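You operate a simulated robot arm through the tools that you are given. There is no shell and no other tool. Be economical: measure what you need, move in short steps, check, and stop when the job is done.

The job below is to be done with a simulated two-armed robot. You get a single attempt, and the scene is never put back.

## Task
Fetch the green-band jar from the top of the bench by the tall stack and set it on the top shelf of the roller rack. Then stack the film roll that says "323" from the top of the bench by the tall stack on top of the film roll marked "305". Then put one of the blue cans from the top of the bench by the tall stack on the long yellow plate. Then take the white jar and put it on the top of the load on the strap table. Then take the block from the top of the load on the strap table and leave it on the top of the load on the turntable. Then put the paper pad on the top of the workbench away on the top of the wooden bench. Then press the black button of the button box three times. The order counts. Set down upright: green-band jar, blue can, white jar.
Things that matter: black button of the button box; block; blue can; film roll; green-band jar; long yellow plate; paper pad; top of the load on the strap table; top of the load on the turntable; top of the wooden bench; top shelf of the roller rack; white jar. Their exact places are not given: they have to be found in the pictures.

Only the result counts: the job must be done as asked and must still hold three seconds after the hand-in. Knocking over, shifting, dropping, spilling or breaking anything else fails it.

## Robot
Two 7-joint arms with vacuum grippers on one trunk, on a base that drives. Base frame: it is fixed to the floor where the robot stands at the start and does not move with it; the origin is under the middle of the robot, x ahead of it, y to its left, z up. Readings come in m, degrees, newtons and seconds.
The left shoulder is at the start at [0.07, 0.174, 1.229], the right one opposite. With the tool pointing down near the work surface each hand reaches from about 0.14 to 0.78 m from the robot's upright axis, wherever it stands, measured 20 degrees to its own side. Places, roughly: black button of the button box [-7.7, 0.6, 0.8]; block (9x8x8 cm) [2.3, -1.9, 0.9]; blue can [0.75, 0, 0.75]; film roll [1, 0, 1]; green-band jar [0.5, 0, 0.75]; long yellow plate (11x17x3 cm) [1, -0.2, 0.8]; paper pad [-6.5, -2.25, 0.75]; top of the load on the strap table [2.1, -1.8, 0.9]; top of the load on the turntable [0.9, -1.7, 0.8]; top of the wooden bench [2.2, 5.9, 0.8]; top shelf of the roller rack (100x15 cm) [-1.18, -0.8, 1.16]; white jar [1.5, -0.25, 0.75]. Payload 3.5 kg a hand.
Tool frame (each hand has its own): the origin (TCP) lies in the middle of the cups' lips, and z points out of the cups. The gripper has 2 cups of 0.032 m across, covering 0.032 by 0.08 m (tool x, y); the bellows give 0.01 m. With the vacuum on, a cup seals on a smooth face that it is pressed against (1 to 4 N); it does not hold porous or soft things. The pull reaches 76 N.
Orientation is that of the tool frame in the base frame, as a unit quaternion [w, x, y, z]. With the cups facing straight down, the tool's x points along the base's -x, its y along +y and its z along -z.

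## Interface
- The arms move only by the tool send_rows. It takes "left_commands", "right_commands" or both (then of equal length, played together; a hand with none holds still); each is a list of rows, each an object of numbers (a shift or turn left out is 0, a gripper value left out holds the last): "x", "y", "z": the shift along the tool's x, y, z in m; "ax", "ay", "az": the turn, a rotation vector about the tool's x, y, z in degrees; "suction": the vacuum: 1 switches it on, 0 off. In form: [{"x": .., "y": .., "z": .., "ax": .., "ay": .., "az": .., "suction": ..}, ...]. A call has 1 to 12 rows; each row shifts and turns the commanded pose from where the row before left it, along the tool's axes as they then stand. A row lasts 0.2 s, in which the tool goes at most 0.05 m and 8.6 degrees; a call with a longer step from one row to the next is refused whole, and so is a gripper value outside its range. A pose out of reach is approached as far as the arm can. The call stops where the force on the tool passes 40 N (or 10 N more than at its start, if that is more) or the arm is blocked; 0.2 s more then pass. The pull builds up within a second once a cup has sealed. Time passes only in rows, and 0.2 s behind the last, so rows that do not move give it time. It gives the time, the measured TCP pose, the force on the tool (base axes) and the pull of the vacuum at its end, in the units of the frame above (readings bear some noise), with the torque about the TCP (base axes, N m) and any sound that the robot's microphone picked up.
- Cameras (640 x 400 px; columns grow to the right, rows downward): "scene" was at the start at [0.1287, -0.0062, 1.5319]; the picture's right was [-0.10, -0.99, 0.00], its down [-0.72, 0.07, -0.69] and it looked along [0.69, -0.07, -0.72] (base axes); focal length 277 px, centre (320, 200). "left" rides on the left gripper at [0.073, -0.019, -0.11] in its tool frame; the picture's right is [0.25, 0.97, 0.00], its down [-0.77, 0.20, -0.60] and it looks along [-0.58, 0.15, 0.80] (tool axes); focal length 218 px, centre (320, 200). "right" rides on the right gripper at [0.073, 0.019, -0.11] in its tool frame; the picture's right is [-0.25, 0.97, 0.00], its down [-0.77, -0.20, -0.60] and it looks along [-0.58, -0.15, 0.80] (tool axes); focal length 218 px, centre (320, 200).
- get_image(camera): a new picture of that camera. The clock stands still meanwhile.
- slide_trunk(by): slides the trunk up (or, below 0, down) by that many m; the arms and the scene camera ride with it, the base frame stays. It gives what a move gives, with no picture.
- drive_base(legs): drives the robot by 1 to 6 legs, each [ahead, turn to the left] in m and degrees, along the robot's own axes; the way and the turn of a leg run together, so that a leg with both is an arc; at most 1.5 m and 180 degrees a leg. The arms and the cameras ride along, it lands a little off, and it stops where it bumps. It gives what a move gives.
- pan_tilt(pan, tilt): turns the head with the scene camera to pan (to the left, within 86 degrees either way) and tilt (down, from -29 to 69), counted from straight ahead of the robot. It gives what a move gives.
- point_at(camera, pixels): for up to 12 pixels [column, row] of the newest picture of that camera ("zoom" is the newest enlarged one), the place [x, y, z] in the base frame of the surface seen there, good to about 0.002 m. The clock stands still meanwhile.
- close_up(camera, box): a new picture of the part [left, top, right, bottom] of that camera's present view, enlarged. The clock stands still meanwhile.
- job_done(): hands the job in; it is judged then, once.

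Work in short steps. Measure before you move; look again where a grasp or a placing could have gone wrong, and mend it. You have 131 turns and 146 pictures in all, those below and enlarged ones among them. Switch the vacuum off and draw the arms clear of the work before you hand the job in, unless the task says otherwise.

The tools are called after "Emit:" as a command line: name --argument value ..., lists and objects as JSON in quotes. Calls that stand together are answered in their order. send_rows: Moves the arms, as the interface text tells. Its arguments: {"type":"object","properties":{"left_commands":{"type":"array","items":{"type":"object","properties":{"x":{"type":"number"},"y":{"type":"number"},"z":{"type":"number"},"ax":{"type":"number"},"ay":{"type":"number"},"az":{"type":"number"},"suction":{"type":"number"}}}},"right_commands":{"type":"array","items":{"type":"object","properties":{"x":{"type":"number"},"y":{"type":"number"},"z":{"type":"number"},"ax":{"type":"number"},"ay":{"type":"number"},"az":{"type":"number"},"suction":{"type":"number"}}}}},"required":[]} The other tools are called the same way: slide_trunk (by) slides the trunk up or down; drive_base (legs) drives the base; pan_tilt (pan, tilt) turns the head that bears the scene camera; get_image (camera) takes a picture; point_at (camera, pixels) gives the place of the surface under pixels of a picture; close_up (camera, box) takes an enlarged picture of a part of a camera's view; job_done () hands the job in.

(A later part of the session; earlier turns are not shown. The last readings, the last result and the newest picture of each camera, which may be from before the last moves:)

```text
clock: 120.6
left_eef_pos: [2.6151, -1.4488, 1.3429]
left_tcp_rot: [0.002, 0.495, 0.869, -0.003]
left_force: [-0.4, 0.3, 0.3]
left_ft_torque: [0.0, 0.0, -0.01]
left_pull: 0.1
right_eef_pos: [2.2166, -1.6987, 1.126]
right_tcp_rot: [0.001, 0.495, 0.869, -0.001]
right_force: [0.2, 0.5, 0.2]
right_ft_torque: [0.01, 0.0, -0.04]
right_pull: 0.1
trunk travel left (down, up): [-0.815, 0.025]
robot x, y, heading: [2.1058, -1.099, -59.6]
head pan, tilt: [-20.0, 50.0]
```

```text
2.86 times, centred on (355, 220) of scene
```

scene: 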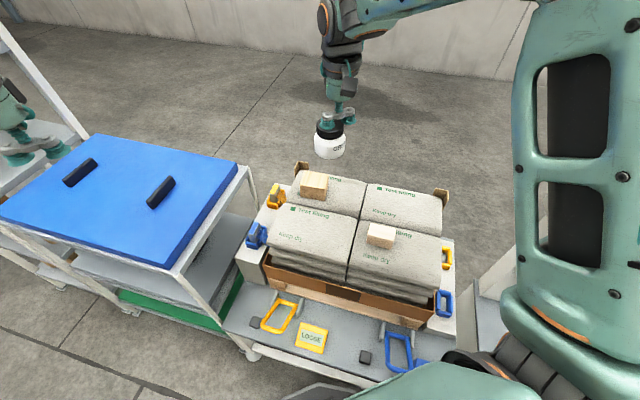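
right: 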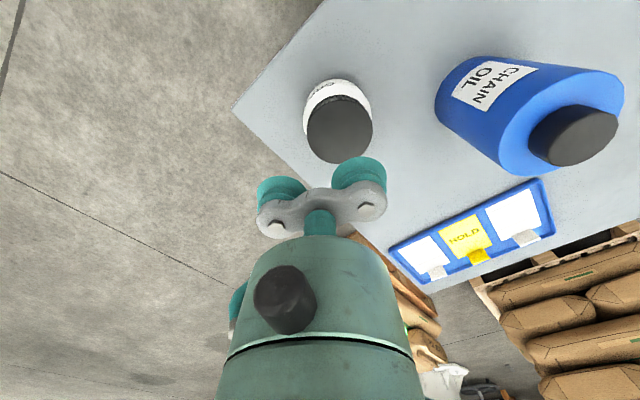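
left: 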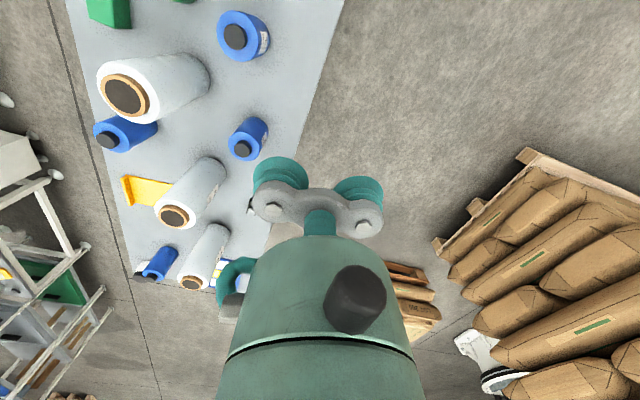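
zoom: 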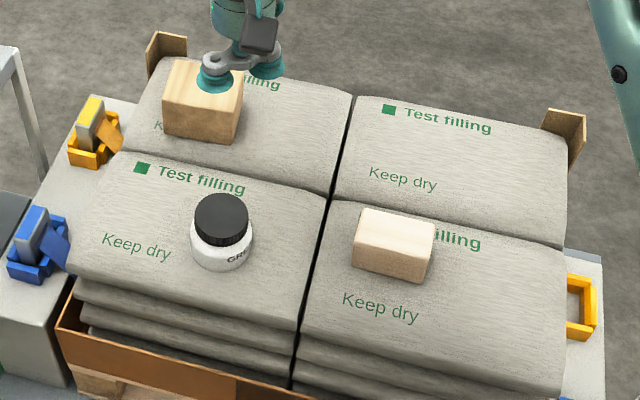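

The jar stands. Now the block: I measure points on its top (205,85 in the zoom).

Emit:
point_at --camera "zoom" --pixels '[[175, 90], [172, 64], [190, 85], [225, 105], [238, 80], [168, 98], [235, 108], [200, 125], [215, 100]]'

Emit:
close_up --camera "scene" --box '[290, 155, 350, 200]'

```text
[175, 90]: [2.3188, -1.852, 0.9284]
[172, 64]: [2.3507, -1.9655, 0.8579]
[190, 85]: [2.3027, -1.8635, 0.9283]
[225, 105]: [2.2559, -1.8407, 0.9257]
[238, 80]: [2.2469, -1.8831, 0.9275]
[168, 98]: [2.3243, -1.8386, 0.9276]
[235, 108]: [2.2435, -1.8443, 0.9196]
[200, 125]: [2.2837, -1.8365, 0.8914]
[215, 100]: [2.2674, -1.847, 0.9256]
```

```text
8.89 times, centred on (320, 178) of scene
```

zoom: 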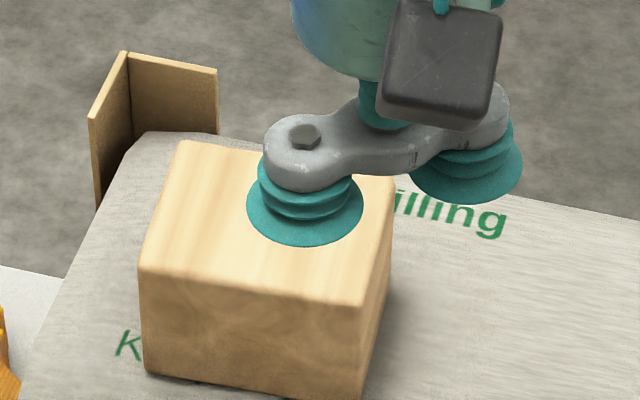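

The block's top is centred about (2.286,-1.878,0.927). I move the right hand over it at z 1.126 then down to about 0.96.

Emit:
send_rows --right_commands '[{"x": -0.0475, "y": -0.008}, {"x": -0.0475, "y": -0.008}, {"x": -0.0475, "y": -0.008}, {"x": -0.0465, "y": -0.007}, {"z": 0.05}, {"z": 0.05}, {"z": 0.05}, {}, {}]'

Emit:
get_image --camera "right"

Emit:
close_up --camera "scene" --box '[270, 130, 390, 220]'

```text
clock: 122.6
left_eef_pos: [2.6149, -1.4496, 1.3416]
left_tcp_rot: [0.001, 0.495, 0.869, -0.002]
left_force: [0.6, 0.0, 0.3]
left_ft_torque: [0.03, -0.03, -0.02]
left_pull: 0.0
right_eef_pos: [2.2775, -1.8606, 0.9815]
right_tcp_rot: [0.001, 0.496, 0.869, -0.001]
right_force: [-0.3, 0.2, 0.0]
right_ft_torque: [-0.03, 0.0, -0.01]
right_pull: 0.0
right hand out of reach, approached as far as the arm can: row 5, 6, 7
trunk travel left (down, up): [-0.815, 0.025]
robot x, y, heading: [2.1042, -1.0935, -59.5]
head pan, tilt: [-20.0, 50.0]
```

```text
85 pictures are left
```

right: 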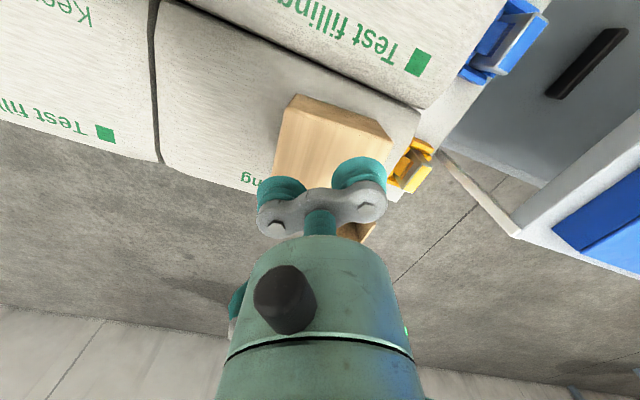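

```text
4.44 times, centred on (330, 175) of scene
```

zoom: 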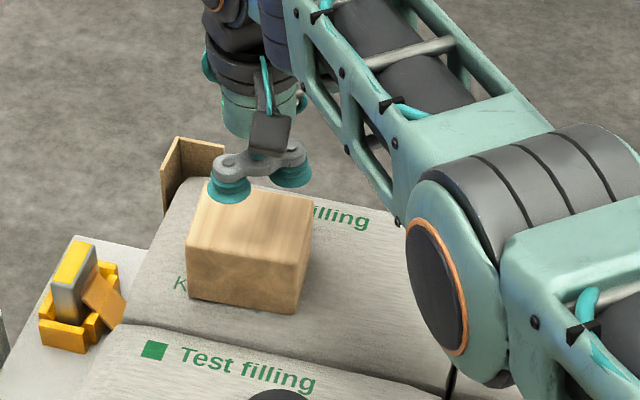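

The arm falls ~2 cm short. I check the elbow's height over the jar before moving the base nearer.

Emit:
point_at --camera "zoom" --pixels '[[430, 250], [430, 330], [460, 380], [400, 215], [350, 150], [560, 300]]'

Emit:
get_image --camera "scene"

```text
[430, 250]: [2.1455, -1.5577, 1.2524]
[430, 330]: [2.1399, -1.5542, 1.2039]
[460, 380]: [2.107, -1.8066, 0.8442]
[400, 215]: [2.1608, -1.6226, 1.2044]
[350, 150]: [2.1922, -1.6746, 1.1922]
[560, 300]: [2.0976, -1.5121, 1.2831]
```

```text
83 pictures are left
```

scene: 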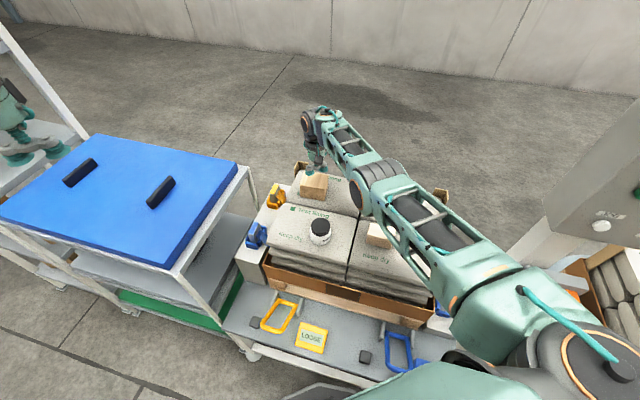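

The elbow is at ~1.2 m, well over the jar (0.93). I drive 4 cm ahead.

Emit:
drive_base --legs '[[0.04, 0]]'

Emit:
send_rows --right_commands '[{}, {}]'

Emit:
close_up --camera "scene" --box '[270, 130, 390, 220]'

Emit:
point_at --camera "zoom" --pixels '[[180, 270], [280, 270], [295, 240], [200, 225], [230, 235], [260, 250]]'

```text
clock: 123.6
left_eef_pos: [2.6323, -1.4803, 1.3407]
left_tcp_rot: [0.0, 0.498, 0.867, -0.001]
left_force: [1.9, -0.3, -0.2]
left_ft_torque: [0.07, 0.02, 0.02]
left_pull: 0.0
right_eef_pos: [2.294, -1.8905, 0.9793]
right_tcp_rot: [0.0, 0.498, 0.867, 0.0]
right_force: [0.3, 0.2, -0.3]
right_ft_torque: [0.04, -0.02, -0.02]
right_pull: 0.1
trunk travel left (down, up): [-0.815, 0.025]
robot x, y, heading: [2.1211, -1.1206, -59.5]
head pan, tilt: [-20.0, 50.0]
stopped in leg 1: the robot was blocked; the commanded pose is now the measured one
```

```text
clock: 124.2
left_eef_pos: [2.631, -1.4791, 1.3403]
left_tcp_rot: [0.001, 0.497, 0.868, -0.002]
left_force: [-0.8, 0.0, -0.4]
left_ft_torque: [0.0, 0.01, 0.03]
left_pull: 0.1
right_eef_pos: [2.2932, -1.889, 0.9801]
right_tcp_rot: [0.001, 0.497, 0.868, 0.0]
right_force: [0.3, -0.2, -0.6]
right_ft_torque: [0.0, 0.01, -0.03]
right_pull: 0.0
trunk travel left (down, up): [-0.815, 0.025]
robot x, y, heading: [2.1225, -1.1195, -59.6]
head pan, tilt: [-20.0, 50.0]
```

```text
4.44 times, centred on (330, 175) of scene
```

zoom: 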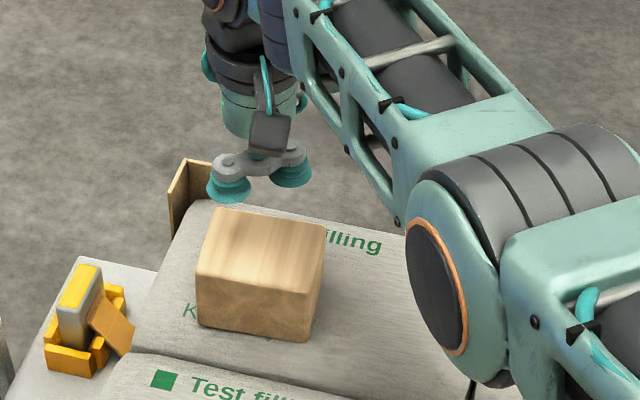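

```text
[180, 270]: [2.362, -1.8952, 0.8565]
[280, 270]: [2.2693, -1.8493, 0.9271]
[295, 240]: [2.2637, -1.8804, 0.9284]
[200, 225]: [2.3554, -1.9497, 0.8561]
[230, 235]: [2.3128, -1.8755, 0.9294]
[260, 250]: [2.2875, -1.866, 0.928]
```

The base touched lightly after 3 cm; the load is where it was. I back off 1 cm, which also centres the hand over the block, and lower with vacuum.

Emit:
drive_base --legs '[[-0.012, 0]]'

Emit:
send_rows --right_commands '[{"z": 0.03, "suction": 1}, {"z": 0.014}, {"z": 0.005}, {"z": 0.003}, {"z": 0.002}, {}, {}, {}]'

```text
clock: 124.9
left_eef_pos: [2.6274, -1.4716, 1.3394]
left_tcp_rot: [-0.002, 0.497, 0.868, 0.0]
left_force: [0.2, -0.2, -0.8]
left_ft_torque: [0.01, 0.03, 0.02]
left_pull: 0.0
right_eef_pos: [2.2881, -1.881, 0.9782]
right_tcp_rot: [-0.001, 0.497, 0.868, 0.0]
right_force: [0.8, 0.1, 0.0]
right_ft_torque: [0.01, -0.01, -0.02]
right_pull: 0.0
trunk travel left (down, up): [-0.815, 0.025]
robot x, y, heading: [2.1167, -1.112, -59.6]
head pan, tilt: [-20.0, 50.0]
```

```text
clock: 126.7
left_eef_pos: [2.6253, -1.4671, 1.342]
left_tcp_rot: [0.001, 0.496, 0.868, -0.002]
left_force: [0.1, 0.5, -0.6]
left_ft_torque: [0.01, -0.02, -0.02]
left_pull: 0.0
right_eef_pos: [2.279, -1.8685, 0.9284]
right_tcp_rot: [0.001, 0.496, 0.868, -0.001]
right_force: [-0.5, -0.5, 0.2]
right_ft_torque: [0.04, -0.02, 0.05]
right_pull: 75.4
right hand out of reach, approached as far as the arm can: row 1, 2
trunk travel left (down, up): [-0.815, 0.025]
robot x, y, heading: [2.1188, -1.1112, -59.5]
head pan, tilt: [-20.0, 50.0]
```

Both cups sealed (75 N). I lift 25 cm and draw back a bit.

Emit:
send_rows --right_commands '[{"z": -0.01}, {"z": -0.03}, {"z": -0.05}, {"z": -0.05}, {"z": -0.05}, {"z": -0.05}, {"z": -0.04}, {"x": 0.04}, {"x": 0.04}, {"x": 0.04}, {}]'

Emit:
get_image --camera "scene"

```text
clock: 129.1
left_eef_pos: [2.6249, -1.4678, 1.3414]
left_tcp_rot: [0.001, 0.497, 0.868, -0.001]
left_force: [-0.1, -0.3, 0.6]
left_ft_torque: [0.03, 0.0, 0.01]
left_pull: 0.1
right_eef_pos: [2.2175, -1.7639, 1.2081]
right_tcp_rot: [0.002, 0.497, 0.868, -0.002]
right_force: [-0.2, 0.7, -2.9]
right_ft_torque: [0.0, 0.04, -0.03]
right_pull: 74.6
trunk travel left (down, up): [-0.815, 0.025]
robot x, y, heading: [2.1126, -1.1142, -59.6]
head pan, tilt: [-20.0, 50.0]
```

```text
81 pictures are left
```

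scene: 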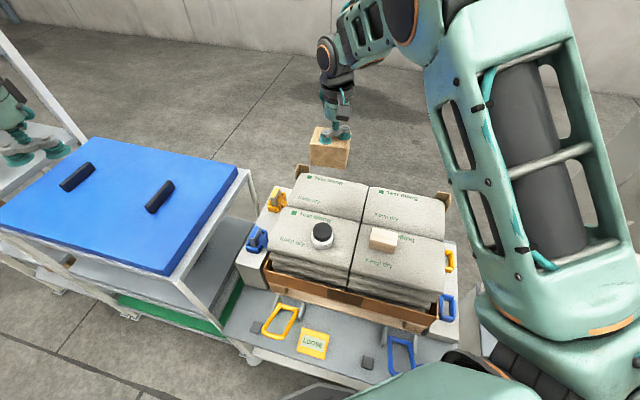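

The block hangs well. I back away from the panel, turn and drive to the turntable, to about (0.92,-0.87) facing it.

Emit:
drive_base --legs '[[-0.3, 0], [0, -120.4], [1.05, 0], [0, 90]]'

Emit:
pan_tilt --pan 0 --tilt 45

Emit:
get_image --camera "scene"

```text
clock: 145.2
left_eef_pos: [1.1506, -1.3741, 1.3422]
left_tcp_rot: [-0.001, 0.716, 0.698, -0.002]
left_force: [0.3, -0.2, 0.3]
left_ft_torque: [-0.03, -0.03, 0.01]
left_pull: 0.0
right_eef_pos: [0.6479, -1.4097, 1.2095]
right_tcp_rot: [0.001, 0.716, 0.698, -0.002]
right_force: [0.1, 0.2, -1.4]
right_ft_torque: [0.02, -0.01, -0.02]
right_pull: 75.5
trunk travel left (down, up): [-0.815, 0.025]
robot x, y, heading: [0.9048, -0.803, -91.5]
head pan, tilt: [-20.0, 50.0]
```

```text
clock: 146.1
left_eef_pos: [1.1516, -1.3725, 1.3422]
left_tcp_rot: [0.0, 0.717, 0.697, -0.001]
left_force: [0.4, -0.7, 0.4]
left_ft_torque: [0.0, 0.0, -0.04]
left_pull: 0.0
right_eef_pos: [0.6487, -1.4099, 1.2092]
right_tcp_rot: [0.001, 0.715, 0.699, -0.002]
right_force: [-1.2, 0.0, -2.3]
right_ft_torque: [0.03, -0.02, -0.01]
right_pull: 75.4
trunk travel left (down, up): [-0.815, 0.025]
robot x, y, heading: [0.9055, -0.8028, -91.6]
head pan, tilt: [0.0, 45.0]
```

```text
80 pictures are left
```

scene: 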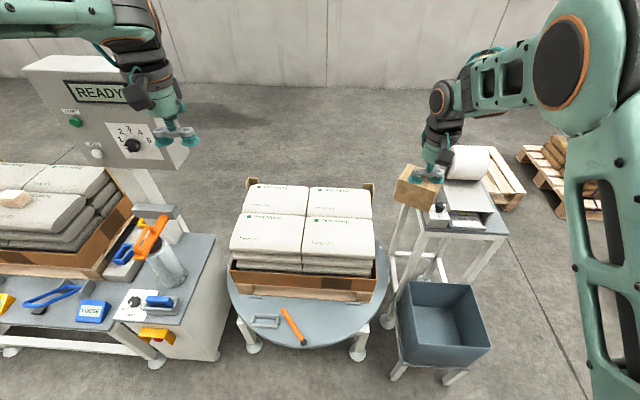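

The turntable load (four white bags) is free on top. I measure its surface and the front edges.

Emit:
point_at --camera "scene" --pixels '[[265, 240], [340, 245], [280, 200], [340, 203], [305, 235], [338, 230], [355, 240], [300, 347], [360, 335], [255, 330], [385, 275], [430, 305]]'

```text
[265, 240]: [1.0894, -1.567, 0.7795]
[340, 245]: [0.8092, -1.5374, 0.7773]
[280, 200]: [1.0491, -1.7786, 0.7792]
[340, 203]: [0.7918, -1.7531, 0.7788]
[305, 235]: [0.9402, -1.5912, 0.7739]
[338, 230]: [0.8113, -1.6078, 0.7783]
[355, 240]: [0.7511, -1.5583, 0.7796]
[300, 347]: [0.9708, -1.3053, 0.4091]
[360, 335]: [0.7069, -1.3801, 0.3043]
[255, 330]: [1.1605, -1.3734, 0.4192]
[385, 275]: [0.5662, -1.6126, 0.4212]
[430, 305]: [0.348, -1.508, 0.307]
```

Bag top is z≈0.778, and the near-right bag's middle ≈(0.80,-1.59). I drive 12 cm ahead (table edge at y -1.305) and bring the block over.

Emit:
drive_base --legs '[[0.12, 0]]'

Emit:
send_rows --right_commands '[{"x": -0.015, "y": 0.039}, {"x": -0.015, "y": 0.039}, {"x": -0.015, "y": 0.039}, {"x": -0.015, "y": 0.039}, {"z": 0.05}, {"z": 0.05}, {"z": 0.05}, {"z": 0.05}, {"z": 0.05}, {"z": 0.05}, {"z": 0.02}, {}]'

Emit:
get_image --camera "scene"

```text
clock: 147.3
left_eef_pos: [1.1475, -1.4885, 1.3434]
left_tcp_rot: [0.001, 0.716, 0.698, -0.003]
left_force: [0.2, 0.0, -0.9]
left_ft_torque: [0.01, -0.01, -0.01]
left_pull: 0.1
right_eef_pos: [0.6457, -1.5262, 1.2107]
right_tcp_rot: [0.001, 0.716, 0.698, -0.002]
right_force: [-0.1, 0.2, -2.1]
right_ft_torque: [-0.01, 0.03, 0.0]
right_pull: 75.6
trunk travel left (down, up): [-0.815, 0.025]
robot x, y, heading: [0.9007, -0.9246, -91.3]
head pan, tilt: [0.0, 45.0]
```

```text
clock: 149.9
left_eef_pos: [1.148, -1.4911, 1.3428]
left_tcp_rot: [0.0, 0.716, 0.698, -0.002]
left_force: [0.2, -0.1, 1.9]
left_ft_torque: [0.01, 0.0, 0.04]
left_pull: 0.0
right_eef_pos: [0.8014, -1.5933, 0.8906]
right_tcp_rot: [0.001, 0.716, 0.698, -0.001]
right_force: [-0.1, -0.6, -1.5]
right_ft_torque: [0.0, 0.02, -0.06]
right_pull: 75.3
trunk travel left (down, up): [-0.815, 0.025]
robot x, y, heading: [0.902, -0.9246, -91.5]
head pan, tilt: [0.0, 45.0]
```

```text
79 pictures are left
```

scene: 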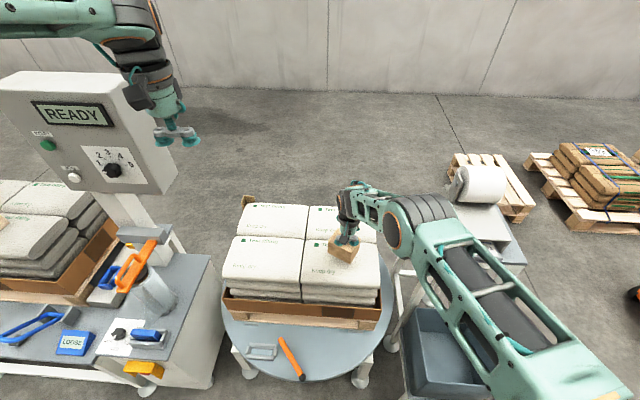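

The block is over the near-right bag at z 0.89. I lower to contact.

Emit:
send_rows --right_commands '[{"z": 0.02}, {"z": 0.01}, {"z": 0.006}, {"z": 0.003}, {"z": 0.002}, {}]'

```text
clock: 151.3
left_eef_pos: [1.1471, -1.4924, 1.3438]
left_tcp_rot: [0.001, 0.716, 0.698, -0.003]
left_force: [-0.4, 0.4, 1.3]
left_ft_torque: [0.02, 0.02, 0.01]
left_pull: 0.0
right_eef_pos: [0.8004, -1.5935, 0.8502]
right_tcp_rot: [0.0, 0.716, 0.698, -0.001]
right_force: [-0.3, -1.2, 2.7]
right_ft_torque: [-0.02, -0.2, -0.04]
right_pull: 75.1
trunk travel left (down, up): [-0.815, 0.025]
robot x, y, heading: [0.9014, -0.9242, -91.5]
head pan, tilt: [0.0, 45.0]
```

Contact (+2.7 N, weight ~2 N). I release and lift away.

Emit:
send_rows --right_commands '[{"z": 0.001, "suction": 0}, {}, {}, {}, {"z": -0.01}, {"z": -0.04}, {"z": -0.05}, {"z": -0.05}, {"z": -0.05}, {"z": -0.05}, {"z": -0.05}, {"z": -0.05}]'

Emit:
get_image --camera "scene"

```text
clock: 153.9
left_eef_pos: [1.1488, -1.4904, 1.3434]
left_tcp_rot: [0.001, 0.716, 0.698, -0.003]
left_force: [0.2, 1.0, 0.0]
left_ft_torque: [-0.01, -0.03, -0.01]
left_pull: 0.0
right_eef_pos: [0.7999, -1.5922, 1.2002]
right_tcp_rot: [0.001, 0.716, 0.698, -0.001]
right_force: [0.7, -0.1, -0.1]
right_ft_torque: [-0.01, 0.05, 0.0]
right_pull: 0.0
trunk travel left (down, up): [-0.815, 0.025]
robot x, y, heading: [0.9003, -0.9212, -91.1]
head pan, tilt: [0.0, 45.0]
```

```text
78 pictures are left
```

scene: 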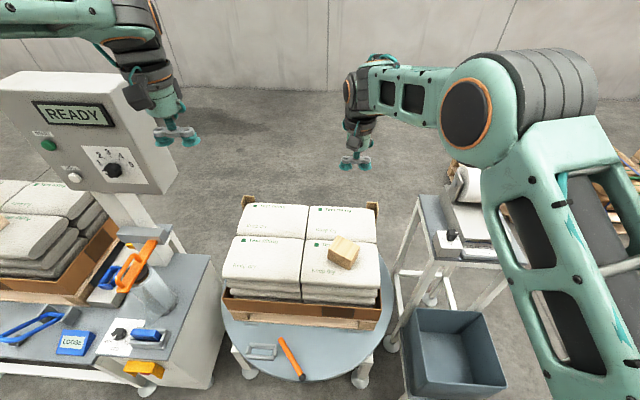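

The block sits on the load. Next the paper pad far behind: I draw both hands in, back off and turn to look toward −x.

Emit:
send_rows --right_commands '[{"z": -0.04, "x": 0.02}, {"z": -0.04, "x": 0.02}, {"z": -0.04, "x": 0.02}, {"x": 0.04}, {"x": 0.04}, {"x": 0.04}, {"x": 0.04}]' --left_commands '[{"x": 0.02}, {"x": 0.02}, {"x": 0.02}, {"x": 0.04}, {"x": 0.04}, {"x": 0.04}, {"x": 0.03}]'

Emit:
drive_base --legs '[[-0.17, 0], [0, -80]]'

Emit:
pan_tilt --pan 0 --tilt 20

Emit:
get_image --camera "scene"

```text
clock: 155.5
left_eef_pos: [1.1522, -1.2763, 1.3455]
left_tcp_rot: [0.003, 0.715, 0.699, -0.003]
left_force: [0.0, -0.4, -0.2]
left_ft_torque: [-0.02, 0.0, 0.01]
left_pull: 0.1
right_eef_pos: [0.8056, -1.3666, 1.3199]
right_tcp_rot: [0.002, 0.715, 0.699, -0.003]
right_force: [1.0, 1.5, -1.1]
right_ft_torque: [-0.08, -0.01, 0.01]
right_pull: 0.0
trunk travel left (down, up): [-0.815, 0.025]
robot x, y, heading: [0.9043, -0.9237, -91.4]
head pan, tilt: [0.0, 45.0]
```

```text
clock: 160.3
left_eef_pos: [0.6045, -1.0688, 1.3429]
left_tcp_rot: [-0.001, 0.996, 0.088, -0.002]
left_force: [-0.2, 0.9, -0.6]
left_ft_torque: [-0.01, 0.01, 0.01]
left_pull: 0.0
right_eef_pos: [0.4462, -0.7457, 1.3185]
right_tcp_rot: [0.0, 0.996, 0.087, -0.002]
right_force: [0.6, -0.1, 0.9]
right_ft_torque: [0.0, -0.02, -0.01]
right_pull: 0.1
trunk travel left (down, up): [-0.815, 0.025]
robot x, y, heading: [0.9038, -0.7518, -170.3]
head pan, tilt: [0.0, 45.0]
```

```text
clock: 161.2
left_eef_pos: [0.6033, -1.0689, 1.343]
left_tcp_rot: [0.0, 0.996, 0.087, -0.002]
left_force: [0.3, 0.1, 0.4]
left_ft_torque: [0.0, -0.01, 0.01]
left_pull: 0.0
right_eef_pos: [0.4464, -0.7447, 1.3168]
right_tcp_rot: [0.0, 0.996, 0.088, -0.001]
right_force: [0.6, -0.4, 0.0]
right_ft_torque: [-0.01, -0.03, 0.0]
right_pull: 0.1
trunk travel left (down, up): [-0.815, 0.025]
robot x, y, heading: [0.9063, -0.7549, -170.0]
head pan, tilt: [0.0, 20.0]
```

```text
77 pictures are left
```

scene: 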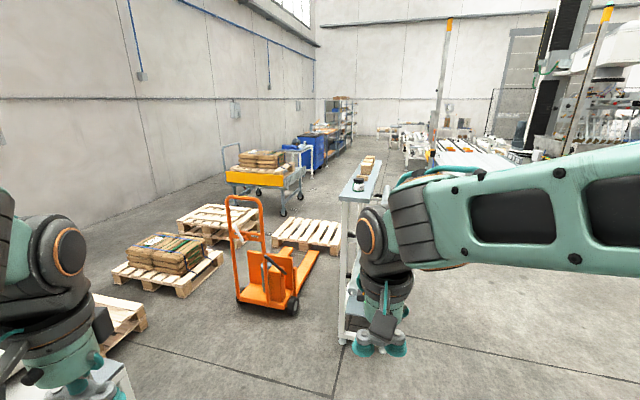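

The way to the right of the roller rack is free. I go west to (0.1,-0.75), then northwest to (-0.6,0.1), and look again.

Emit:
drive_base --legs '[[0, -10], [0.8, 0], [0, -50], [1.1, 0], [0, 45]]'

Emit:
get_image --camera "scene"

```text
clock: 175.7
left_eef_pos: [-0.9783, -0.1377, 1.3437]
left_tcp_rot: [0.0, 0.999, -0.048, -0.002]
left_force: [-0.4, -0.1, -0.1]
left_ft_torque: [0.01, -0.01, -0.01]
left_pull: 0.1
right_eef_pos: [-1.0454, 0.2155, 1.3185]
right_tcp_rot: [0.0, 0.999, -0.047, -0.002]
right_force: [-0.5, -0.8, -0.1]
right_ft_torque: [-0.01, 0.0, -0.03]
right_pull: 0.1
trunk travel left (down, up): [-0.815, 0.025]
robot x, y, heading: [-0.6035, 0.0852, 174.5]
head pan, tilt: [0.0, 20.0]
```

```text
76 pictures are left
```

scene: 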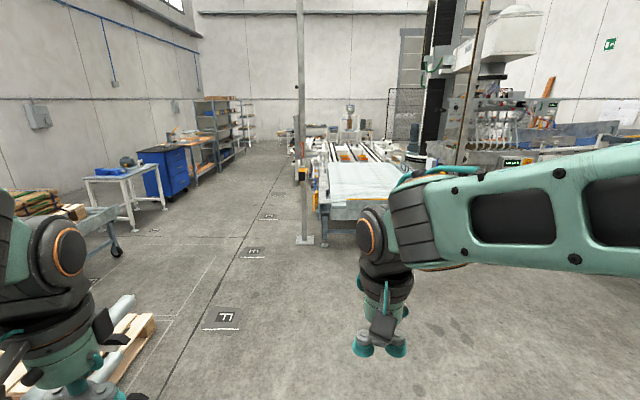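

A marked aisle with letters runs ahead-left. I measure floor and furniture along it.

Emit:
point_at --camera "scene" --pixels '[[222, 320], [255, 252], [268, 217], [304, 242], [160, 205], [188, 185], [215, 170], [205, 140], [245, 165], [322, 235], [110, 175], [285, 170]]'

Emit:
close_up --camera "scene" --box '[80, 80, 320, 230]'

```text
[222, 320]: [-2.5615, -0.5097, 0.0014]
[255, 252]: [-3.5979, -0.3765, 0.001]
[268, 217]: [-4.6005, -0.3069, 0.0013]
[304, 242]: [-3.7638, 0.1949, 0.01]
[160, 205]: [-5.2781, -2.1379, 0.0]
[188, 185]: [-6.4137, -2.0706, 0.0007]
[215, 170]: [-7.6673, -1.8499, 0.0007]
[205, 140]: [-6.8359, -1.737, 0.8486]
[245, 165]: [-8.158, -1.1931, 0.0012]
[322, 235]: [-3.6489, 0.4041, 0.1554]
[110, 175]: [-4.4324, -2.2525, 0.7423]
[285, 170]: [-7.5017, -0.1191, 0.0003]
```

```text
2.67 times, centred on (200, 155) of scene
```

zoom: 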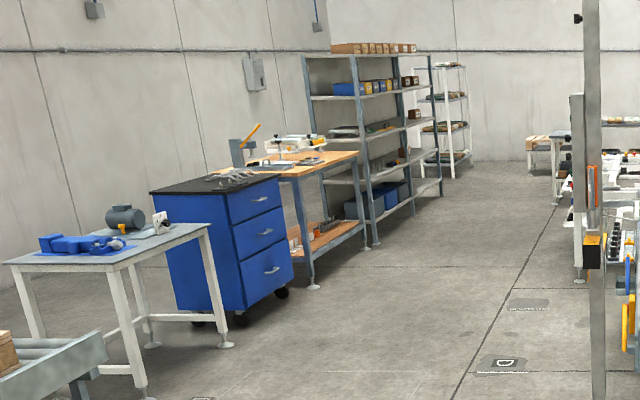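

The wooden-topped workbench stands at x≈-6…-7, y<-1.75. I drive west then down the aisle to about (-6.3,-1.1) and face −y.

Emit:
drive_base --legs '[[0, 5.5], [1.5, 0], [0, 15.8], [1.45, 0], [1.45, 0]]'

Emit:
get_image --camera "scene"

```text
clock: 198.4
left_eef_pos: [-5.1672, -1.1215, 1.3431]
left_tcp_rot: [-0.001, 0.988, 0.154, -0.002]
left_force: [0.6, -0.1, 0.7]
left_ft_torque: [-0.02, 0.01, 0.01]
left_pull: 0.2
right_eef_pos: [-5.3686, -0.8226, 1.3189]
right_tcp_rot: [0.0, 0.988, 0.154, -0.001]
right_force: [0.1, 0.4, -0.3]
right_ft_torque: [0.01, 0.02, 0.01]
right_pull: 0.1
trunk travel left (down, up): [-0.815, 0.025]
robot x, y, heading: [-4.9091, -0.7711, -162.3]
head pan, tilt: [0.0, 20.0]
```

```text
74 pictures are left
```

scene: 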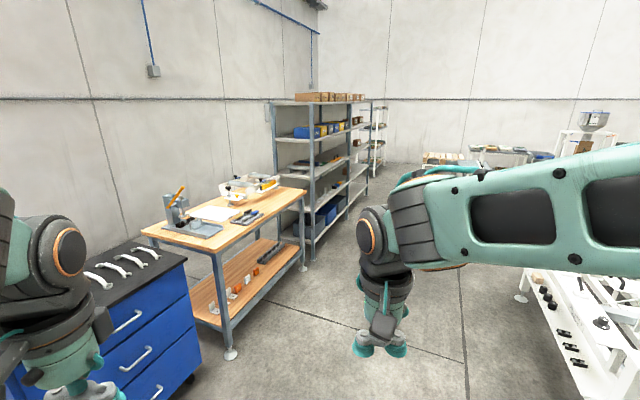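

The workbench shows with a whitish pad at (210,213). I enlarge and measure it.

Emit:
close_up --camera "scene" --box '[140, 160, 310, 280]'

Emit:
point_at --camera "scene" --pixels '[[212, 213], [190, 231], [305, 190], [215, 250], [250, 217], [238, 190], [232, 350], [300, 265]]'

```text
3.33 times, centred on (225, 220) of scene
```

zoom: 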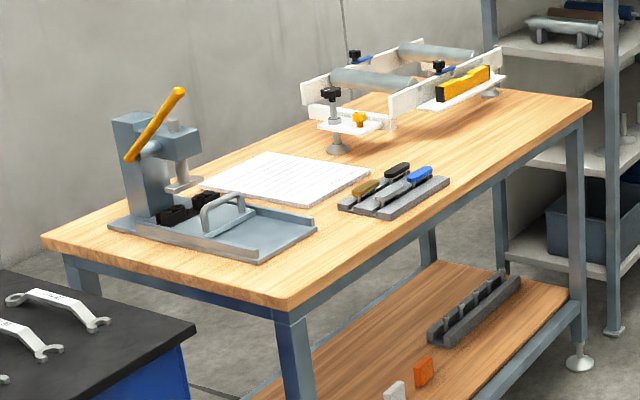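

```text
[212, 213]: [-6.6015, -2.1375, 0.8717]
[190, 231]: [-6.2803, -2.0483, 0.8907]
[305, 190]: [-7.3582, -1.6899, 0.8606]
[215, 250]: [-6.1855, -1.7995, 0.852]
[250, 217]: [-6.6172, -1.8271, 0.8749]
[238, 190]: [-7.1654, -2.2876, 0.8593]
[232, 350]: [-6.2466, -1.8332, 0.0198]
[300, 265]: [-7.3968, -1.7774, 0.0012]
```

The pad is the white sheet at (214,214), ≈(-6.6,-2.13,0.872). I drive to about (-6.4,-1.1), turn to face the bench and look.

Emit:
drive_base --legs '[[0, -5.2], [1.3, 0], [0.2, 0], [0, 77.5], [0.2, 0]]'

Emit:
pan_tilt --pan -10 --tilt 45

Emit:
get_image --camera "scene"

```text
clock: 211.0
left_eef_pos: [-6.0994, -1.6405, 1.3442]
left_tcp_rot: [0.001, 0.71, 0.704, -0.003]
left_force: [-0.9, 0.5, 0.6]
left_ft_torque: [-0.03, 0.02, 0.06]
left_pull: 0.2
right_eef_pos: [-6.4451, -1.7367, 1.3206]
right_tcp_rot: [0.002, 0.709, 0.705, -0.002]
right_force: [-0.3, -0.2, 0.3]
right_ft_torque: [-0.02, -0.02, 0.0]
right_pull: 0.0
trunk travel left (down, up): [-0.815, 0.025]
robot x, y, heading: [-6.361, -1.2896, -90.2]
head pan, tilt: [0.0, 20.0]
```

```text
clock: 211.9
left_eef_pos: [-6.0993, -1.6453, 1.3424]
left_tcp_rot: [0.0, 0.71, 0.705, -0.001]
left_force: [-0.7, -0.9, 0.3]
left_ft_torque: [0.01, 0.0, -0.04]
left_pull: 0.0
right_eef_pos: [-6.4452, -1.7426, 1.3179]
right_tcp_rot: [0.001, 0.71, 0.705, -0.001]
right_force: [-1.0, 0.0, 0.1]
right_ft_torque: [0.0, 0.02, -0.01]
right_pull: 0.1
trunk travel left (down, up): [-0.815, 0.025]
robot x, y, heading: [-6.3542, -1.2887, -90.2]
head pan, tilt: [-10.0, 45.0]
```

```text
72 pictures are left
```

scene: 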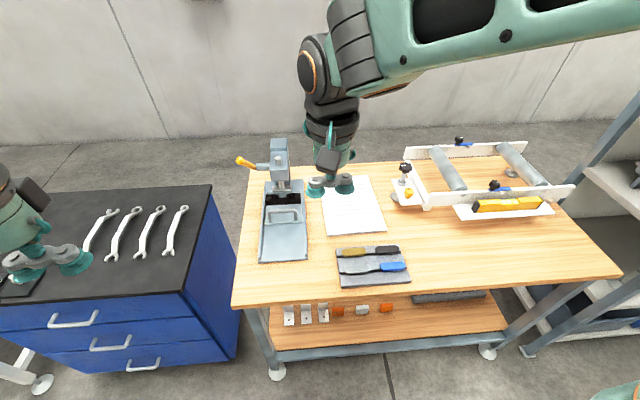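

Emit:
close_up --camera "scene" --box '[290, 165, 410, 250]'

Emit:
point_at --camera "scene" --pixels '[[325, 232], [384, 230], [370, 178], [352, 215], [330, 210], [345, 226], [365, 200], [320, 250], [232, 303], [420, 290], [337, 255]]'

```text
4.71 times, centred on (350, 208) of scene
```

zoom: 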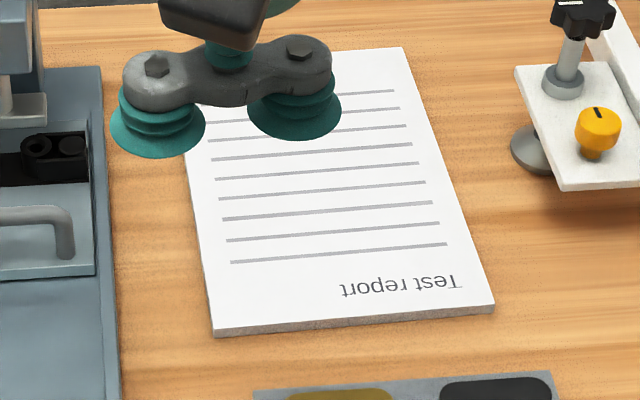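

```text
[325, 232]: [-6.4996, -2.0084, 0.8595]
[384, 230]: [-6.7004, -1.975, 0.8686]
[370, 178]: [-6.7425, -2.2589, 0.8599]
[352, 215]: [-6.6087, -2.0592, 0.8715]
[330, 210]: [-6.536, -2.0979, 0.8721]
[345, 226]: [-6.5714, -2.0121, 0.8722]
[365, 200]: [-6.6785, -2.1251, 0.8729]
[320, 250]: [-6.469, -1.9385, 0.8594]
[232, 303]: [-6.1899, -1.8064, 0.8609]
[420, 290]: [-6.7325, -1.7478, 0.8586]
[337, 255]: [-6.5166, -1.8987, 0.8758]
```

Pad centre ≈(-6.621,-2.125), top 0.872. I drive 15 cm ahead and bring the right hand over it.

Emit:
drive_base --legs '[[0.15, 0]]'

Emit:
send_rows --right_commands '[{"x": -0.0465, "y": -0.035}, {"x": -0.0465, "y": -0.035}, {"x": -0.0465, "y": -0.035}, {"x": -0.0465, "y": -0.035}, {"x": -0.0465, "y": -0.036}, {"z": 0.05}, {"z": 0.05}, {"z": 0.05}, {"z": 0.05}, {"z": 0.05}, {"z": 0.05}, {"z": 0.05}]'

Emit:
get_image --camera "right"

Emit:
get_image --camera "scene"

```text
clock: 213.3
left_eef_pos: [-6.1, -1.792, 1.3454]
left_tcp_rot: [0.002, 0.71, 0.704, -0.002]
left_force: [0.4, 0.1, -0.2]
left_ft_torque: [-0.04, 0.02, -0.01]
left_pull: 0.1
right_eef_pos: [-6.4466, -1.8876, 1.3189]
right_tcp_rot: [0.002, 0.71, 0.705, -0.002]
right_force: [-0.7, -0.3, 0.2]
right_ft_torque: [-0.04, 0.02, -0.01]
right_pull: 0.1
trunk travel left (down, up): [-0.815, 0.025]
robot x, y, heading: [-6.3606, -1.44, -90.3]
head pan, tilt: [-10.0, 45.0]
```

```text
refused: row 1 steps farther than a row can; nothing moved
```

```text
70 pictures are left
```

right: 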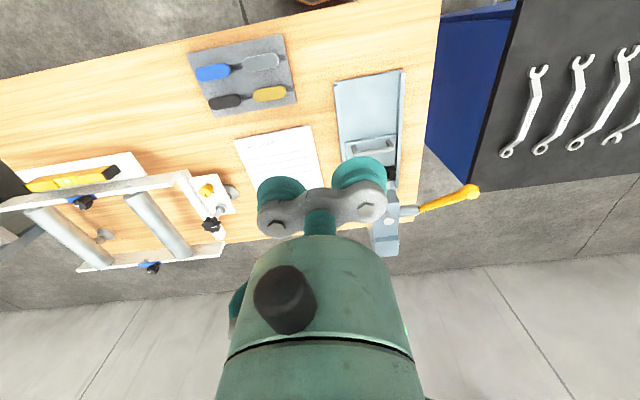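

```text
69 pictures are left
```

scene: 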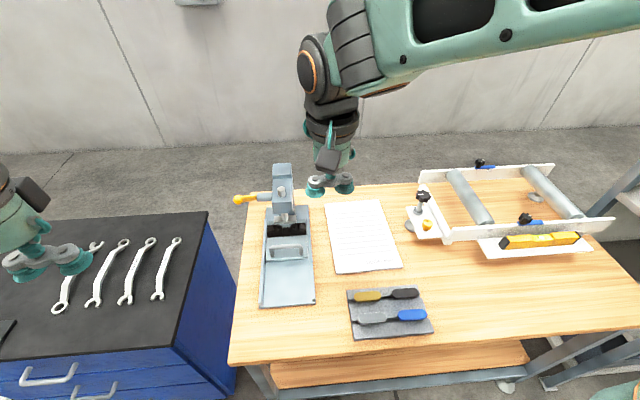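

The step was too long and refused. The pad is now fully visible: I measure its corners and the press top.

Emit:
point_at --camera "scene" --pixels '[[326, 205], [378, 202], [397, 264], [337, 271], [359, 233], [282, 168], [237, 200], [425, 195], [284, 195]]'

```text
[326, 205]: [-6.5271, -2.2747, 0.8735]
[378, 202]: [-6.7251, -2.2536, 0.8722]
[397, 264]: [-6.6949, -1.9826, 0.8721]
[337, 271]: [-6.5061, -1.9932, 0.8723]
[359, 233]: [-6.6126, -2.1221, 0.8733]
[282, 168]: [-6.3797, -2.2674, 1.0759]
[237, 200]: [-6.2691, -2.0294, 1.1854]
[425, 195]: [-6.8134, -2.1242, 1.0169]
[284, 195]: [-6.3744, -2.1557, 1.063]
```

Pad centre (-6.613,-2.126). I move over it in shorter steps and down to z≈1.02.

Emit:
send_rows --right_commands '[{"x": -0.04, "y": -0.0275}, {"x": -0.04, "y": -0.0275}, {"x": -0.04, "y": -0.0275}, {"x": -0.04, "y": -0.0275}, {"x": -0.04, "y": -0.0275}, {"x": -0.04, "y": -0.0275}, {"z": 0.05}, {"z": 0.05}, {"z": 0.05}, {"z": 0.05}, {"z": 0.05}, {"z": 0.05}]'

Emit:
get_image --camera "scene"

```text
clock: 215.9
left_eef_pos: [-6.1009, -1.7968, 1.343]
left_tcp_rot: [0.0, 0.71, 0.704, -0.001]
left_force: [0.6, -0.6, -0.3]
left_ft_torque: [0.01, 0.0, 0.0]
left_pull: 0.1
right_eef_pos: [-6.6137, -2.1311, 1.0171]
right_tcp_rot: [0.001, 0.71, 0.704, -0.001]
right_force: [-1.0, -0.4, -0.1]
right_ft_torque: [0.01, -0.02, 0.0]
right_pull: 0.1
trunk travel left (down, up): [-0.815, 0.025]
robot x, y, heading: [-6.356, -1.4438, -90.5]
head pan, tilt: [-10.0, 45.0]
```

```text
68 pictures are left
```

scene: 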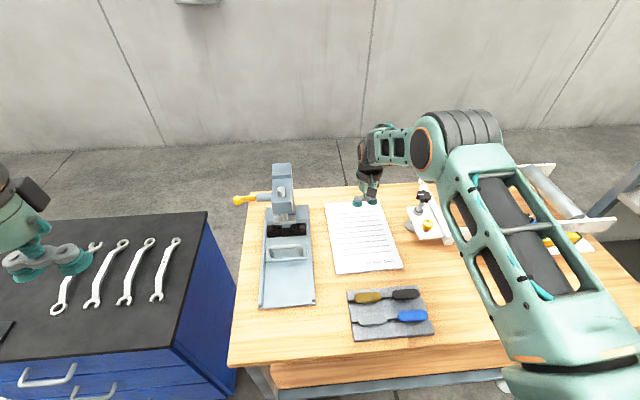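

Clear. I lower onto the pad with the vacuum on.

Emit:
send_rows --right_commands '[{"z": 0.05, "suction": 1}, {"z": 0.05}, {"z": 0.03}, {"z": 0.01}, {"z": 0.005}, {"z": 0.002}, {}, {}, {}, {}]'

```text
clock: 218.1
left_eef_pos: [-6.1001, -1.793, 1.3428]
left_tcp_rot: [0.0, 0.71, 0.704, -0.002]
left_force: [0.8, -0.3, 0.6]
left_ft_torque: [0.02, -0.02, -0.04]
left_pull: 0.1
right_eef_pos: [-6.6149, -2.1312, 0.8736]
right_tcp_rot: [0.002, 0.709, 0.705, -0.001]
right_force: [0.0, 0.2, 0.3]
right_ft_torque: [-0.01, 0.04, -0.02]
right_pull: 75.9
trunk travel left (down, up): [-0.815, 0.025]
robot x, y, heading: [-6.3553, -1.4401, -90.5]
head pan, tilt: [-10.0, 45.0]
```

Sealed with both cups (76 N). I lift 0.42 m.

Emit:
send_rows --right_commands '[{"z": -0.01}, {"z": -0.03}, {"z": -0.05}, {"z": -0.05}, {"z": -0.05}, {"z": -0.05}, {"z": -0.05}, {"z": -0.05}, {"z": -0.05}, {"z": -0.03}, {"x": 0.04, "y": 0.01}, {"x": 0.04, "y": 0.01}]'

Emit:
send_rows --right_commands '[{"x": 0.04, "y": 0.02}, {"x": 0.04, "y": 0.02}, {"x": 0.04, "y": 0.02}, {"x": 0.03, "y": 0.01}]'

Emit:
get_image --camera "scene"

```text
clock: 220.7
left_eef_pos: [-6.0993, -1.7905, 1.3446]
left_tcp_rot: [0.001, 0.709, 0.705, -0.003]
left_force: [0.2, -0.7, 0.2]
left_ft_torque: [-0.06, -0.01, 0.02]
left_pull: 0.1
right_eef_pos: [-6.5909, -2.0462, 1.2937]
right_tcp_rot: [0.003, 0.709, 0.705, -0.003]
right_force: [0.8, 0.5, -2.2]
right_ft_torque: [-0.02, 0.0, 0.02]
right_pull: 75.7
trunk travel left (down, up): [-0.815, 0.025]
robot x, y, heading: [-6.3566, -1.4376, -90.4]
head pan, tilt: [-10.0, 45.0]
```

```text
clock: 221.7
left_eef_pos: [-6.1002, -1.7929, 1.3433]
left_tcp_rot: [0.001, 0.71, 0.705, -0.002]
left_force: [-0.2, 0.0, 0.7]
left_ft_torque: [-0.04, -0.02, -0.05]
left_pull: 0.2
right_eef_pos: [-6.5207, -1.9004, 1.2912]
right_tcp_rot: [0.0, 0.709, 0.705, -0.002]
right_force: [-0.7, 1.0, -2.4]
right_ft_torque: [-0.01, 0.0, -0.04]
right_pull: 75.7
trunk travel left (down, up): [-0.815, 0.025]
robot x, y, heading: [-6.3601, -1.441, -90.3]
head pan, tilt: [-10.0, 45.0]
```

```text
67 pictures are left
```

scene: 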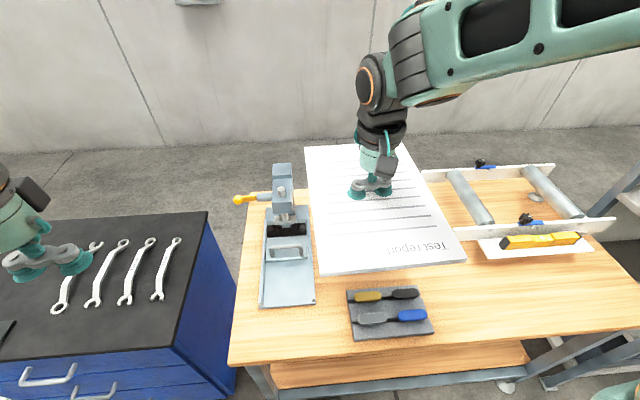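

The pad hangs flat. I back away, turn and drive back along the aisle to about (-2.1,0.1).

Emit:
drive_base --legs '[[-0.35, 0], [0, 106], [1.45, 0], [1.45, 0], [1.4, 0], [0, 40]]'

Emit:
pan_tilt --pan 20 --tilt 15

Emit:
get_image --camera "scene"

```text
clock: 240.2
left_eef_pos: [-3.6731, 0.0472, 1.3483]
left_tcp_rot: [0.011, -0.16, 0.987, -0.001]
left_force: [0.2, 1.2, -0.2]
left_ft_torque: [0.01, 0.02, 0.01]
left_pull: 0.1
right_eef_pos: [-3.4338, -0.3149, 1.297]
right_tcp_rot: [0.005, -0.161, 0.987, -0.001]
right_force: [0.5, 0.3, -2.4]
right_ft_torque: [0.0, -0.01, -0.04]
right_pull: 75.6
trunk travel left (down, up): [-0.815, 0.025]
robot x, y, heading: [-3.913, -0.3094, 18.9]
head pan, tilt: [-10.0, 45.0]
stopped in leg 4: the robot was blocked; the commanded pose is now the measured one
```

```text
clock: 241.1
left_eef_pos: [-3.6726, 0.0485, 1.3488]
left_tcp_rot: [0.01, -0.16, 0.987, -0.001]
left_force: [0.3, 0.1, 0.0]
left_ft_torque: [0.0, -0.01, -0.02]
left_pull: 0.1
right_eef_pos: [-3.435, -0.3154, 1.2962]
right_tcp_rot: [0.006, -0.159, 0.987, 0.0]
right_force: [-1.1, -0.3, -2.4]
right_ft_torque: [0.03, 0.0, 0.01]
right_pull: 75.4
trunk travel left (down, up): [-0.815, 0.025]
robot x, y, heading: [-3.9126, -0.3069, 18.8]
head pan, tilt: [20.0, 15.0]
```

```text
66 pictures are left
```

scene: 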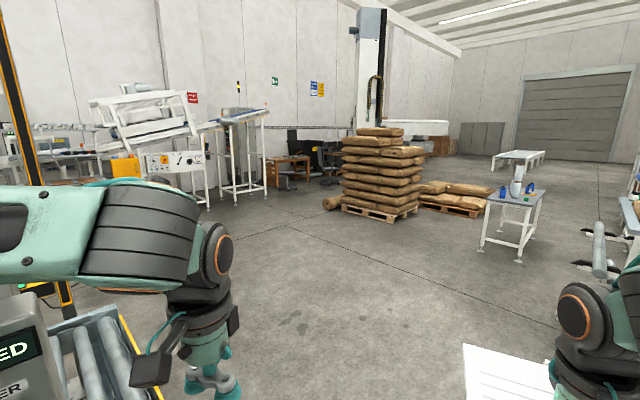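

Drift took the left arm against the pole at (-3.76,0.19). I back off 15 cm and look at it.

Emit:
drive_base --legs '[[-0.15, 0], [0, -19]]'

Emit:
pan_tilt --pan 40 --tilt 30

Emit:
get_image --camera "scene"

```text
clock: 243.5
left_eef_pos: [-3.703, -0.097, 1.3441]
left_tcp_rot: [0.004, 0.002, 1.0, -0.002]
left_force: [0.3, 0.2, -0.2]
left_ft_torque: [0.0, 0.01, 0.0]
left_pull: 0.0
right_eef_pos: [-3.5941, -0.5186, 1.2908]
right_tcp_rot: [0.001, 0.002, 1.0, -0.001]
right_force: [0.9, 0.5, -2.2]
right_ft_torque: [-0.01, 0.0, -0.01]
right_pull: 75.6
trunk travel left (down, up): [-0.815, 0.025]
robot x, y, heading: [-4.0537, -0.3566, 0.1]
head pan, tilt: [20.0, 15.0]
```

```text
clock: 244.3
left_eef_pos: [-3.7027, -0.1002, 1.3445]
left_tcp_rot: [0.004, 0.002, 1.0, -0.003]
left_force: [0.4, -0.2, 0.6]
left_ft_torque: [0.02, -0.02, 0.0]
left_pull: 0.1
right_eef_pos: [-3.5939, -0.5197, 1.2904]
right_tcp_rot: [0.001, 0.002, 1.0, 0.0]
right_force: [-0.3, -0.1, -1.9]
right_ft_torque: [0.01, -0.01, -0.02]
right_pull: 75.6
trunk travel left (down, up): [-0.815, 0.025]
robot x, y, heading: [-4.0588, -0.3578, 0.1]
head pan, tilt: [40.0, 30.0]
```

```text
65 pictures are left
```

scene: 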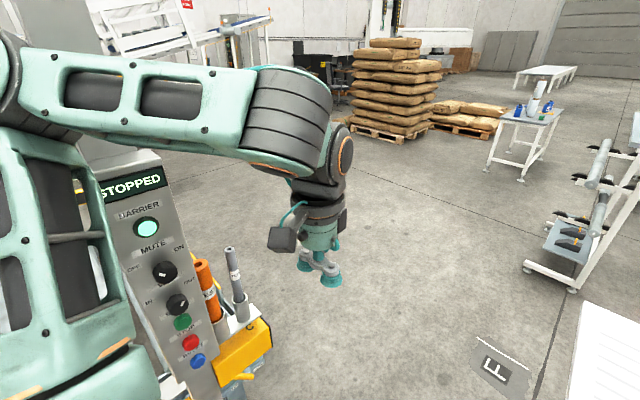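

A control post with panel stands right beside the left arm. I measure it and the arm before moving away.

Emit:
point_at --camera "scene" --pixels '[[150, 180], [180, 340], [230, 290], [240, 345], [200, 140], [60, 70], [500, 370], [20, 200]]'

```text
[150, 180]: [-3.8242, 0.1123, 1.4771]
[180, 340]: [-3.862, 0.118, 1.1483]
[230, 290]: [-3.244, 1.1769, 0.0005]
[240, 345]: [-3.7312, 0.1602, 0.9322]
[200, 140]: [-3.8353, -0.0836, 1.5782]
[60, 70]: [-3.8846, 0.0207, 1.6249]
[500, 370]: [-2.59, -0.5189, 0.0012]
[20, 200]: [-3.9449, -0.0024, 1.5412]
```

The panel is at (-3.83,0.11). I reverse, sidestep to y≈-0.75 and pass it.

Emit:
drive_base --legs '[[-0.3, 0], [0, -45], [0.55, 0], [0, 45], [1.1, 0]]'

Emit:
get_image --camera "scene"

```text
clock: 258.4
left_eef_pos: [-2.5236, -0.4835, 1.3452]
left_tcp_rot: [0.004, 0.002, 1.0, -0.002]
left_force: [0.3, -0.1, 0.6]
left_ft_torque: [0.01, 0.03, -0.01]
left_pull: 0.2
right_eef_pos: [-2.4152, -0.9034, 1.2904]
right_tcp_rot: [0.002, 0.002, 1.0, 0.0]
right_force: [0.1, -0.7, -2.4]
right_ft_torque: [0.05, 0.02, 0.02]
right_pull: 75.9
trunk travel left (down, up): [-0.815, 0.025]
robot x, y, heading: [-2.8741, -0.7384, -0.0]
head pan, tilt: [40.0, 30.0]
```

```text
64 pictures are left
```

scene: 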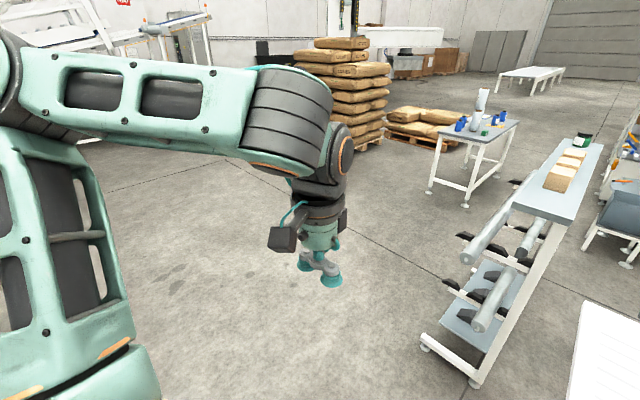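

The passage is clear. The wooden bench should lie at bearing ~50°, left of the tall stack; I turn and drive to (-1.9,0.4) and look.

Emit:
drive_base --legs '[[0, 50], [1.45, 0]]'

Emit:
pan_tilt --pan 0 --tilt 15

Emit:
get_image --camera "scene"

```text
clock: 267.9
left_eef_pos: [-1.9134, 0.8151, 1.3444]
left_tcp_rot: [0.004, -0.422, 0.907, 0.0]
left_force: [0.0, 0.3, 0.4]
left_ft_torque: [-0.01, 0.01, 0.01]
left_pull: 0.1
right_eef_pos: [-1.52, 0.6294, 1.293]
right_tcp_rot: [0.001, -0.422, 0.907, 0.0]
right_force: [0.9, 0.0, -1.6]
right_ft_torque: [-0.02, 0.0, 0.02]
right_pull: 75.3
trunk travel left (down, up): [-0.815, 0.025]
robot x, y, heading: [-1.9412, 0.3794, 50.3]
head pan, tilt: [40.0, 30.0]
```

```text
clock: 269.0
left_eef_pos: [-1.9145, 0.8151, 1.3457]
left_tcp_rot: [0.005, -0.423, 0.906, 0.001]
left_force: [-1.0, 0.7, 0.3]
left_ft_torque: [0.0, -0.02, -0.01]
left_pull: 0.0
right_eef_pos: [-1.5206, 0.6292, 1.2924]
right_tcp_rot: [0.0, -0.422, 0.906, 0.0]
right_force: [-0.7, 0.5, -2.6]
right_ft_torque: [-0.04, 0.03, -0.02]
right_pull: 75.7
trunk travel left (down, up): [-0.815, 0.025]
robot x, y, heading: [-1.9407, 0.3773, 50.1]
head pan, tilt: [0.0, 15.0]
```

```text
63 pictures are left
```

scene: 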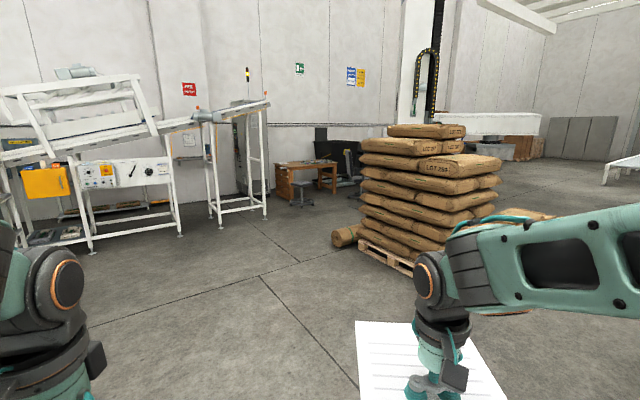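

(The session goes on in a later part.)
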